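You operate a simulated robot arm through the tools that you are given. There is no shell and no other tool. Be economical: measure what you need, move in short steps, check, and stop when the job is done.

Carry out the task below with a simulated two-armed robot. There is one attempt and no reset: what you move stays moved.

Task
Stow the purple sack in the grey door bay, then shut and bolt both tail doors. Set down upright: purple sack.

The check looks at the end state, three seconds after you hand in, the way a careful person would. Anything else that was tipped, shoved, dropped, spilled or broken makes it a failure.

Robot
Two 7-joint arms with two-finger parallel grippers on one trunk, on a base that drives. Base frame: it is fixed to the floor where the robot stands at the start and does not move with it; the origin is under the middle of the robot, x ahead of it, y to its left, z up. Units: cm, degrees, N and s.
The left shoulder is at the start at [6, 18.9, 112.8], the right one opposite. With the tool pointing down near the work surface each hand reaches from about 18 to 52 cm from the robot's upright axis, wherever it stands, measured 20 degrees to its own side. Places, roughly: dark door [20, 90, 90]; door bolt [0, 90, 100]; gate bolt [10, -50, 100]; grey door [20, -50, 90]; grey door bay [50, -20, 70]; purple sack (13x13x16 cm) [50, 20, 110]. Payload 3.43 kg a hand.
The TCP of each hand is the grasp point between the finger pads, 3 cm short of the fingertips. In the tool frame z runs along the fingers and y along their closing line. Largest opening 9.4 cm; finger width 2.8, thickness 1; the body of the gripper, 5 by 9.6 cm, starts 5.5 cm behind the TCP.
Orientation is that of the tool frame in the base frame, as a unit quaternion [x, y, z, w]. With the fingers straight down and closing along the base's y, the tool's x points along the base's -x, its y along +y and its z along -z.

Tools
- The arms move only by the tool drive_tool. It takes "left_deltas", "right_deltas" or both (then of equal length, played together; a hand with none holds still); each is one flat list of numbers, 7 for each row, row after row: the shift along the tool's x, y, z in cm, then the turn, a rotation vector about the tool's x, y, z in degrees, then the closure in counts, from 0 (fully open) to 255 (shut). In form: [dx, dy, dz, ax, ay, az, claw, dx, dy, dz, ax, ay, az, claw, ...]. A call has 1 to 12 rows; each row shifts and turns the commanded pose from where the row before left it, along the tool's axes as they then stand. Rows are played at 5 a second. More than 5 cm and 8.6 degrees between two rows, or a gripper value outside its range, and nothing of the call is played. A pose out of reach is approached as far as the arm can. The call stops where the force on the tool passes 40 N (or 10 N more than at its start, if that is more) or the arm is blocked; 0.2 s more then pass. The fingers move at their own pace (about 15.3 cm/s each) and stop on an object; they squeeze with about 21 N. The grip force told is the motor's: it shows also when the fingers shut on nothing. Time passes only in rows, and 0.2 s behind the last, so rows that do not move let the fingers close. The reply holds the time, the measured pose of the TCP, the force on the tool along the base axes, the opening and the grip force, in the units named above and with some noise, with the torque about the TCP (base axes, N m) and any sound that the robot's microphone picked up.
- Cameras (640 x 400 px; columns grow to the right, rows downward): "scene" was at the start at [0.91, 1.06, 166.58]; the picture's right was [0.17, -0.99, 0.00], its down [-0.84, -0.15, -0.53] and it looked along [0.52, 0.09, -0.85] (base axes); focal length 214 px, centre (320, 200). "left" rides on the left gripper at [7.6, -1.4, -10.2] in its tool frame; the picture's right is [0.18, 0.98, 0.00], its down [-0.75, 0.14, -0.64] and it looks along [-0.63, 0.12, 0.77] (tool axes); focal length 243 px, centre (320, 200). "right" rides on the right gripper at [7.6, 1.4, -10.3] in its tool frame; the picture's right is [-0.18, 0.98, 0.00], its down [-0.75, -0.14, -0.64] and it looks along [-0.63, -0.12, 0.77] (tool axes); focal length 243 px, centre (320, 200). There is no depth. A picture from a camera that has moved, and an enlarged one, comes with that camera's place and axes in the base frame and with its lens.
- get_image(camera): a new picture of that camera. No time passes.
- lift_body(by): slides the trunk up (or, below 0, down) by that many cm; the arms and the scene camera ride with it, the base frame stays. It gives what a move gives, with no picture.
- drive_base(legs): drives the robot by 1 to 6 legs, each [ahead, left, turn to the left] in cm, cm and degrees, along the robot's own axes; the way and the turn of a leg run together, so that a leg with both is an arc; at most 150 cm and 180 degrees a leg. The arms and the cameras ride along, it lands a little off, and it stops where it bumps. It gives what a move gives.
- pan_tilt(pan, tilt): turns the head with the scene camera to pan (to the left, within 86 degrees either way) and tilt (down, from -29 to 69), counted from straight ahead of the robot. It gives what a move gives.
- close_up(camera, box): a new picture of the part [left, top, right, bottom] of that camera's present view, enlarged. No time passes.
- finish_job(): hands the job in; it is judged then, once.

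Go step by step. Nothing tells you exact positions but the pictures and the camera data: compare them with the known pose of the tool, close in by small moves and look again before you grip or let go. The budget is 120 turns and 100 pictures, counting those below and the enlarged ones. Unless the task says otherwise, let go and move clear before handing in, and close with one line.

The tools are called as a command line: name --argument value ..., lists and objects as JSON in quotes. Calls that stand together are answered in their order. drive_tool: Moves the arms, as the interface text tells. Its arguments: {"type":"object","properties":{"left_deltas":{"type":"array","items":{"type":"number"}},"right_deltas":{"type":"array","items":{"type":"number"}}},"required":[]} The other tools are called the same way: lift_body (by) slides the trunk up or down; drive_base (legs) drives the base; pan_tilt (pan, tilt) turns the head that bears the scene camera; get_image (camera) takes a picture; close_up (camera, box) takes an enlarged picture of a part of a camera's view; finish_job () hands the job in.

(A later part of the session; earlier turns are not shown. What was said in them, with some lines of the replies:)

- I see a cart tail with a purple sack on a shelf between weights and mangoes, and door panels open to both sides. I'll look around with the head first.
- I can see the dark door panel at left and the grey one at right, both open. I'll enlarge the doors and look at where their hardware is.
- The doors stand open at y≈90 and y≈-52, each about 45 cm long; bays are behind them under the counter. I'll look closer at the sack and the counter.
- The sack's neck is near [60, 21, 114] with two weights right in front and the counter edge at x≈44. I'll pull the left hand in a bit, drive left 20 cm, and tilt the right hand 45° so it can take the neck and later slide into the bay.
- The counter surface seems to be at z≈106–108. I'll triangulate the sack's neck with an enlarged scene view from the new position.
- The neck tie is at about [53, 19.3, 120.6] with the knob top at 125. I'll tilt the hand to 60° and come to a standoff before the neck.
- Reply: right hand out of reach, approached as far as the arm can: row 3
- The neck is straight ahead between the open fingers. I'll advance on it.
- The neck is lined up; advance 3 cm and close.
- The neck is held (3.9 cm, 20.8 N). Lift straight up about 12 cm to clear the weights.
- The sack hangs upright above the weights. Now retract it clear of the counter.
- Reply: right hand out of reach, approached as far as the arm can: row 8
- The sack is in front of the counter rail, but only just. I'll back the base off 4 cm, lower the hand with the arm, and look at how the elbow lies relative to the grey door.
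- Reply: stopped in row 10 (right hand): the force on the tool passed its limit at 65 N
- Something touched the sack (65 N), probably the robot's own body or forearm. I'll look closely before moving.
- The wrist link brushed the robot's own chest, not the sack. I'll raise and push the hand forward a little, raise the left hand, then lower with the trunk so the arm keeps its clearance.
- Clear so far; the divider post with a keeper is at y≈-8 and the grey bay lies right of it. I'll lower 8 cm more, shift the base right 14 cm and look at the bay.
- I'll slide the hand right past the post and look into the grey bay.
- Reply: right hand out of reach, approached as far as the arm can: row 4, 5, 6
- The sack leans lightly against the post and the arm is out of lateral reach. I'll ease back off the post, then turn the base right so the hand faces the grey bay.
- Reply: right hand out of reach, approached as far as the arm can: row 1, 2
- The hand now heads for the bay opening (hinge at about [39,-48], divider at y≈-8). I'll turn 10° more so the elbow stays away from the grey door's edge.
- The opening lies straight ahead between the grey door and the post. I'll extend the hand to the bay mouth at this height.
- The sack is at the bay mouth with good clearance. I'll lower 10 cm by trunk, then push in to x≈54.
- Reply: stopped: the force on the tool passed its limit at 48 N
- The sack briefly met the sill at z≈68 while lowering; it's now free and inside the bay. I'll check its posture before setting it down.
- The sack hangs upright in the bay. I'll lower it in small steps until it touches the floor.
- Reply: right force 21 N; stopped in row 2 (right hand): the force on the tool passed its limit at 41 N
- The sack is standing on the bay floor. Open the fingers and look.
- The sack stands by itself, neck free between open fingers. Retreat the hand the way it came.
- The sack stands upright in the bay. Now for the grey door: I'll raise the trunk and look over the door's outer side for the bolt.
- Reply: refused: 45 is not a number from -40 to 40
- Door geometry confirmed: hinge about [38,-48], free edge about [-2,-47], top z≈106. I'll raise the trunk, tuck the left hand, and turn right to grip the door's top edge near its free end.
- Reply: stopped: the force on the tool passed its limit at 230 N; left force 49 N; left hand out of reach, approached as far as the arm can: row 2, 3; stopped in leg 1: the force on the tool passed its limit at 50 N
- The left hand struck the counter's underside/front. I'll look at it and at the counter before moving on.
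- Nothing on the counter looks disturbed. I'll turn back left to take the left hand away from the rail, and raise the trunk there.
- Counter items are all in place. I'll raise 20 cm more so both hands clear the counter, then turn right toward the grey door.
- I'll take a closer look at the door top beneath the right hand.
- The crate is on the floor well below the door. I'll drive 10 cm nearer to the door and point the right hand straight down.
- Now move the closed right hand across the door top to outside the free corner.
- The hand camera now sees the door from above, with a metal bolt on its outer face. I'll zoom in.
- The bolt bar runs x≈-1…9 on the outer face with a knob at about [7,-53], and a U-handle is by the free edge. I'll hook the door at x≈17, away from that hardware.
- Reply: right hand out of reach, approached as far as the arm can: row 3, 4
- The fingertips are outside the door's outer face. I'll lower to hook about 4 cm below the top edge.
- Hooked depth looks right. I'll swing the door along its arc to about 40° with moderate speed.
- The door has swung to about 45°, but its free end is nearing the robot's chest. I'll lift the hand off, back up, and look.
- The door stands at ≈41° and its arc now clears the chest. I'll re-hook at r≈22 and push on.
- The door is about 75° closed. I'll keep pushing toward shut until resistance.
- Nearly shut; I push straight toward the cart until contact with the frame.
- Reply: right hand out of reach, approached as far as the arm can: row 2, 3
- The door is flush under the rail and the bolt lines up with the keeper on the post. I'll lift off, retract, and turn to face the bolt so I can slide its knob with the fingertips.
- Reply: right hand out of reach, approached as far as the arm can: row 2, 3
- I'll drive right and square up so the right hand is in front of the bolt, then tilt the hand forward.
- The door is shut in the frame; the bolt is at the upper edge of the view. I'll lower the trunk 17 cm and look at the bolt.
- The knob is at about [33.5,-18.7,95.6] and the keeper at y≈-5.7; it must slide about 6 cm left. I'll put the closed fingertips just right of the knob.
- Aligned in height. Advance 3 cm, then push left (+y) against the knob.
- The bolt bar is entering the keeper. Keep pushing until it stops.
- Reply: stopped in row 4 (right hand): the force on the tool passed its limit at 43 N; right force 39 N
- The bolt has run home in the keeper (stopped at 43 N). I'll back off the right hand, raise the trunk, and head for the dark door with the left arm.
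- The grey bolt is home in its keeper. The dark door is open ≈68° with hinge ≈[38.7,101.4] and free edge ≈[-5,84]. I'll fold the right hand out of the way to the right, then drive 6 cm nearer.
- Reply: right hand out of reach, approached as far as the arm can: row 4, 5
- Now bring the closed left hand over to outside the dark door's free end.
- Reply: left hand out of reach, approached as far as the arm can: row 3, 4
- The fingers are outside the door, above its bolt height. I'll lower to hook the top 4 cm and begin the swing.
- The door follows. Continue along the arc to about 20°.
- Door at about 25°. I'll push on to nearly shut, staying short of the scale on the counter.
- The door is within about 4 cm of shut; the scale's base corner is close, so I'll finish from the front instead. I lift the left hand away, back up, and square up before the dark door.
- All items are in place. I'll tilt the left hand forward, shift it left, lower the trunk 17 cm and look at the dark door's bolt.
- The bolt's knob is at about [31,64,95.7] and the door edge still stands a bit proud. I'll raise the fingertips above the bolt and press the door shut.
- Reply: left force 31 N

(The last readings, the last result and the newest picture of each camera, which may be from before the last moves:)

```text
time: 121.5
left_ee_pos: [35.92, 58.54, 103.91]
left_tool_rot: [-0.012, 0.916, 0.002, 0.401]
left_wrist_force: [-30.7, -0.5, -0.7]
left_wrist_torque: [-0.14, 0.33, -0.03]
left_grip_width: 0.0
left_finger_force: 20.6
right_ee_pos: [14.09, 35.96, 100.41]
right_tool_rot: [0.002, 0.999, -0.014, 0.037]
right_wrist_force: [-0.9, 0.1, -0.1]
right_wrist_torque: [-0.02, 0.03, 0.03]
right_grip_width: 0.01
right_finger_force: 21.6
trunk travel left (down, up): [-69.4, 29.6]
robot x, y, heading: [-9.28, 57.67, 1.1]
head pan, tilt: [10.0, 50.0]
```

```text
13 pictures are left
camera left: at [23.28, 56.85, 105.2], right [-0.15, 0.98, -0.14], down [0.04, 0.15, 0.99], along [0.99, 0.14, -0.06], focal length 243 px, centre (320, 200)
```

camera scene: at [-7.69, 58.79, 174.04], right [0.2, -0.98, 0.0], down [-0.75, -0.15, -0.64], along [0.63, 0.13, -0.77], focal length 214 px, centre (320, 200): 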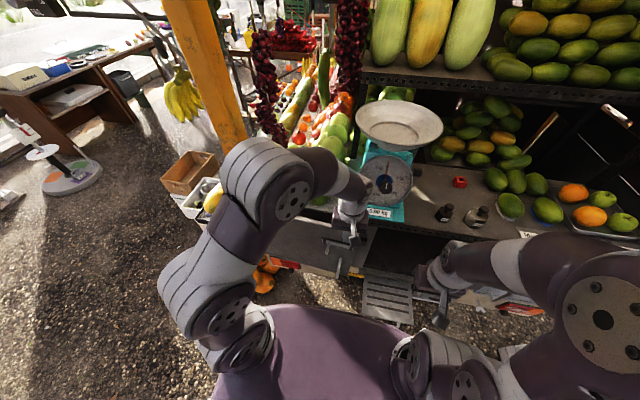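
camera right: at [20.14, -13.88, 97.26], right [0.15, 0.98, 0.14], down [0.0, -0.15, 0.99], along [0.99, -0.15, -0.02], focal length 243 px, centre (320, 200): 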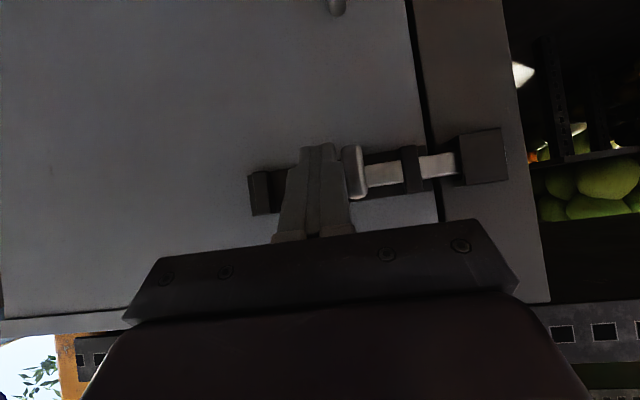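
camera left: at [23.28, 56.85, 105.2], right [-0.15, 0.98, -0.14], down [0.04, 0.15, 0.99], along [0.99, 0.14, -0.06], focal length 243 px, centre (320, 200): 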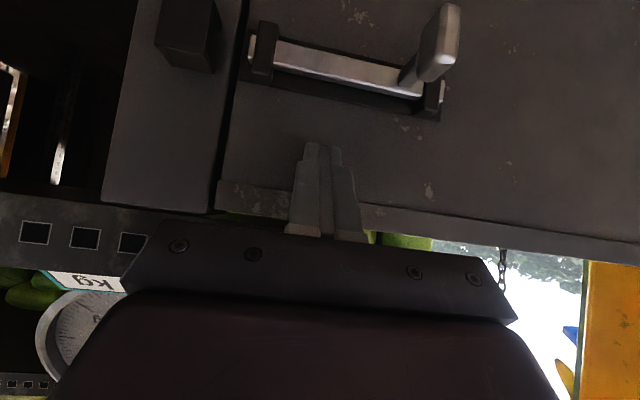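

The door presses firmly against its stop (31 N). Now move the fingertips to the left side of the knob.

drive_tool --left_deltas '[2.37, 0, -2.58, 0, 0, 0, 255, 2.37, 0, -2.58, 0, 0, 0, 255, 0, 3.25, 0, 0, 0, 0, 255, 0, 3.25, 0, 0, 0, 0, 255, 0, 3.25, 0, 0, 0, 0, 255, 2.7, 0, 2.47, 0, 0, 0, 255, 2.7, 0, 2.47, 0, 0, 0, 255, -1.29, 0, 1.4, 0, 0, 0, 255, -1.0, 0, 1.1, 0, 0, 0, 255]'

get_image --camera "left"

```text
time: 123.5
left_ee_pos: [32.61, 68.35, 96.35]
left_tool_rot: [-0.012, 0.916, 0.002, 0.401]
left_wrist_force: [0.3, -0.1, 0.7]
left_wrist_torque: [0.05, 0.0, -0.01]
left_grip_width: 0.01
left_finger_force: 20.8
right_ee_pos: [14.67, 35.87, 100.26]
right_tool_rot: [0.002, 0.999, -0.014, 0.035]
right_wrist_force: [0.2, 0.8, 0.4]
right_wrist_torque: [-0.02, 0.02, 0.01]
right_grip_width: 0.0
right_finger_force: 20.9
trunk travel left (down, up): [-69.4, 29.6]
robot x, y, heading: [-9.54, 57.34, 1.4]
head pan, tilt: [10.0, 50.0]
```

```text
12 pictures are left
camera left: at [20.01, 66.7, 97.82], right [-0.15, 0.98, -0.14], down [0.04, 0.15, 0.99], along [0.99, 0.14, -0.06], focal length 243 px, centre (320, 200)
```

left: 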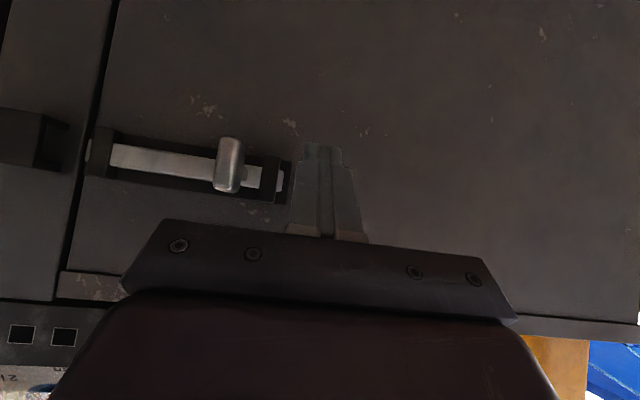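

The knob is just right of the fingers at the same height. Push toward the keeper (-y).

drive_tool --left_deltas '[0, -1, 0, 0, 0, 0, 255, 0, -1, 0, 0, 0, 0, 255, 0, -1, 0, 0, 0, 0, 255, 0, -1, 0, 0, 0, 0, 255, 0, -1, 0, 0, 0, 0, 255, 0, -1, 0, 0, 0, 0, 255, 0, -1, 0, 0, 0, 0, 255, 0, -1, 0, 0, 0, 0, 255, 0, -1, 0, 0, 0, 0, 255, 0, -1, 0, 0, 0, 0, 255]'

get_image --camera "left"

```text
time: 125.5
left_ee_pos: [32.86, 60.06, 96.33]
left_tool_rot: [-0.021, 0.915, 0.008, 0.404]
left_wrist_force: [-0.8, 36.3, 9.2]
left_wrist_torque: [-0.21, -0.01, 0.17]
left_grip_width: 0.02
left_finger_force: 20.5
right_ee_pos: [14.49, 36.32, 100.28]
right_tool_rot: [0.001, 0.999, -0.015, 0.035]
right_wrist_force: [-0.6, -1.4, -0.3]
right_wrist_torque: [0.06, -0.01, 0.0]
right_grip_width: 0.0
right_finger_force: 20.9
trunk travel left (down, up): [-69.4, 29.6]
robot x, y, heading: [-9.36, 57.57, 1.6]
head pan, tilt: [10.0, 50.0]
stopped in row 10 (left hand): the force on the tool passed its limit at 44 N (the readings are from after the stop); the commanded pose is now the measured one
```

```text
11 pictures are left
camera left: at [20.27, 58.12, 97.76], right [-0.17, 0.98, -0.14], down [0.03, 0.14, 0.99], along [0.99, 0.16, -0.05], focal length 243 px, centre (320, 200)
```

left: 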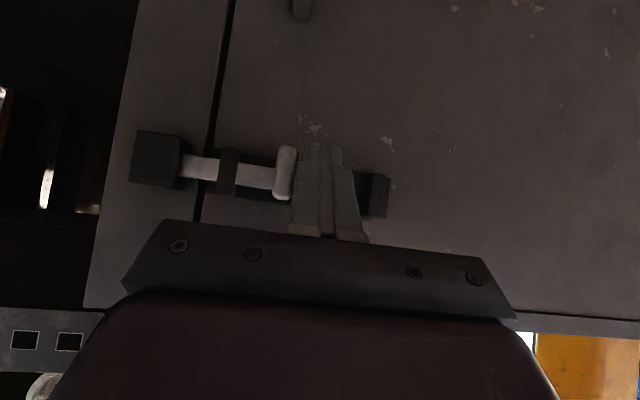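

The dark bolt is home in its keeper too. Back the hand off, then check everything from the scene camera.

drive_tool --left_deltas '[0, 1.5, 0, 0, 0, 0, 255, 1.96, 0, -2.27, 0, 0, 0, 255, 1.96, 0, -2.27, 0, 0, 0, 255, 1.96, 0, -2.27, 0, 0, 0, 255]'

get_image --camera "left"

drive_base --legs '[[0, -35, 0]]'

lift_body --by 17

pan_tilt --pan 0 --tilt 40

get_image --camera "scene"

```text
time: 126.5
left_ee_pos: [23.73, 60.82, 96.76]
left_tool_rot: [-0.016, 0.915, 0.005, 0.403]
left_wrist_force: [-0.7, 0.2, 0.1]
left_wrist_torque: [0.01, 0.04, 0.05]
left_grip_width: 0.0
left_finger_force: 21.3
right_ee_pos: [14.54, 36.0, 100.2]
right_tool_rot: [0.001, 0.999, -0.014, 0.036]
right_wrist_force: [-0.4, 0.3, -0.3]
right_wrist_torque: [0.01, -0.01, -0.01]
right_grip_width: 0.0
right_finger_force: 20.8
trunk travel left (down, up): [-69.4, 29.6]
robot x, y, heading: [-9.44, 57.68, 1.3]
head pan, tilt: [10.0, 50.0]
```

```text
10 pictures are left
camera left: at [11.25, 58.95, 98.12], right [-0.16, 0.98, -0.14], down [0.03, 0.15, 0.99], along [0.99, 0.15, -0.05], focal length 243 px, centre (320, 200)
```

left: 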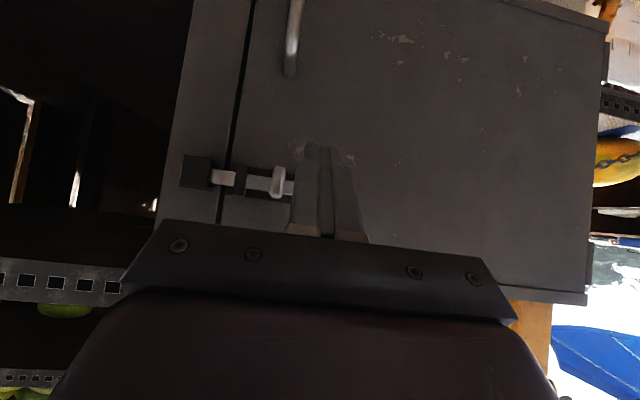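

```text
time: 128.8
left_ee_pos: [24.75, 25.91, 96.8]
left_tool_rot: [-0.016, 0.915, 0.006, 0.402]
left_wrist_force: [0.2, -0.9, -0.3]
left_wrist_torque: [-0.02, -0.01, -0.03]
left_grip_width: 0.02
left_finger_force: 21.3
right_ee_pos: [15.3, 1.25, 100.26]
right_tool_rot: [0.003, 0.999, -0.014, 0.035]
right_wrist_force: [-0.3, 0.7, 0.4]
right_wrist_torque: [0.04, 0.0, -0.01]
right_grip_width: 0.03
right_finger_force: 20.8
trunk travel left (down, up): [-69.4, 29.6]
robot x, y, heading: [-8.49, 22.5, 0.9]
head pan, tilt: [10.0, 50.0]
```

```text
time: 130.7
left_ee_pos: [24.7, 25.96, 113.8]
left_tool_rot: [-0.014, 0.916, 0.004, 0.402]
left_wrist_force: [-0.2, 0.0, 0.3]
left_wrist_torque: [-0.01, -0.01, 0.01]
left_grip_width: 0.01
left_finger_force: 20.6
right_ee_pos: [15.35, 1.27, 117.36]
right_tool_rot: [0.003, 0.999, -0.013, 0.034]
right_wrist_force: [0.0, 0.7, -0.6]
right_wrist_torque: [-0.01, 0.03, 0.01]
right_grip_width: 0.0
right_finger_force: 21.5
trunk travel left (down, up): [-86.4, 12.6]
robot x, y, heading: [-8.64, 22.55, 1.3]
head pan, tilt: [10.0, 50.0]
```

```text
time: 131.4
left_ee_pos: [24.82, 26.02, 113.71]
left_tool_rot: [-0.014, 0.916, 0.004, 0.402]
left_wrist_force: [0.7, 0.4, -0.3]
left_wrist_torque: [0.03, 0.01, 0.01]
left_grip_width: 0.0
left_finger_force: 20.7
right_ee_pos: [15.31, 1.27, 117.31]
right_tool_rot: [0.003, 0.999, -0.014, 0.035]
right_wrist_force: [-0.6, -0.6, -0.2]
right_wrist_torque: [0.02, 0.03, 0.04]
right_grip_width: 0.0
right_finger_force: 21.2
trunk travel left (down, up): [-86.4, 12.6]
robot x, y, heading: [-8.78, 22.47, 1.3]
head pan, tilt: [0.0, 40.0]
```

```text
9 pictures are left
camera scene: at [-5.97, 22.69, 175.45], right [0.02, -1.0, 0.0], down [-0.64, -0.01, -0.77], along [0.77, 0.02, -0.64], focal length 214 px, centre (320, 200)
```

scene: 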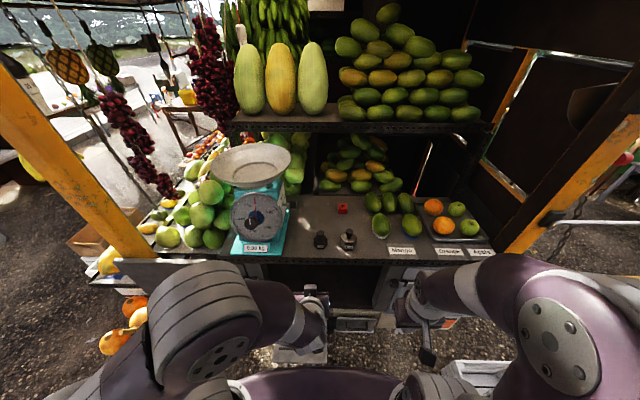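

Both doors are shut and bolted, and the counter items and the scale look undisturbed. Both hands are clear, so I'm handing in.

finish_job

```text
The job is handed in.
```

The purple sack was standing upright in the grey door bay when I last saw it, just before the doors closed. Both tail doors are shut and bolted, though early on the left hand struck the counter hard twice (up to 230 N). Nothing looked disturbed in the later pictures.
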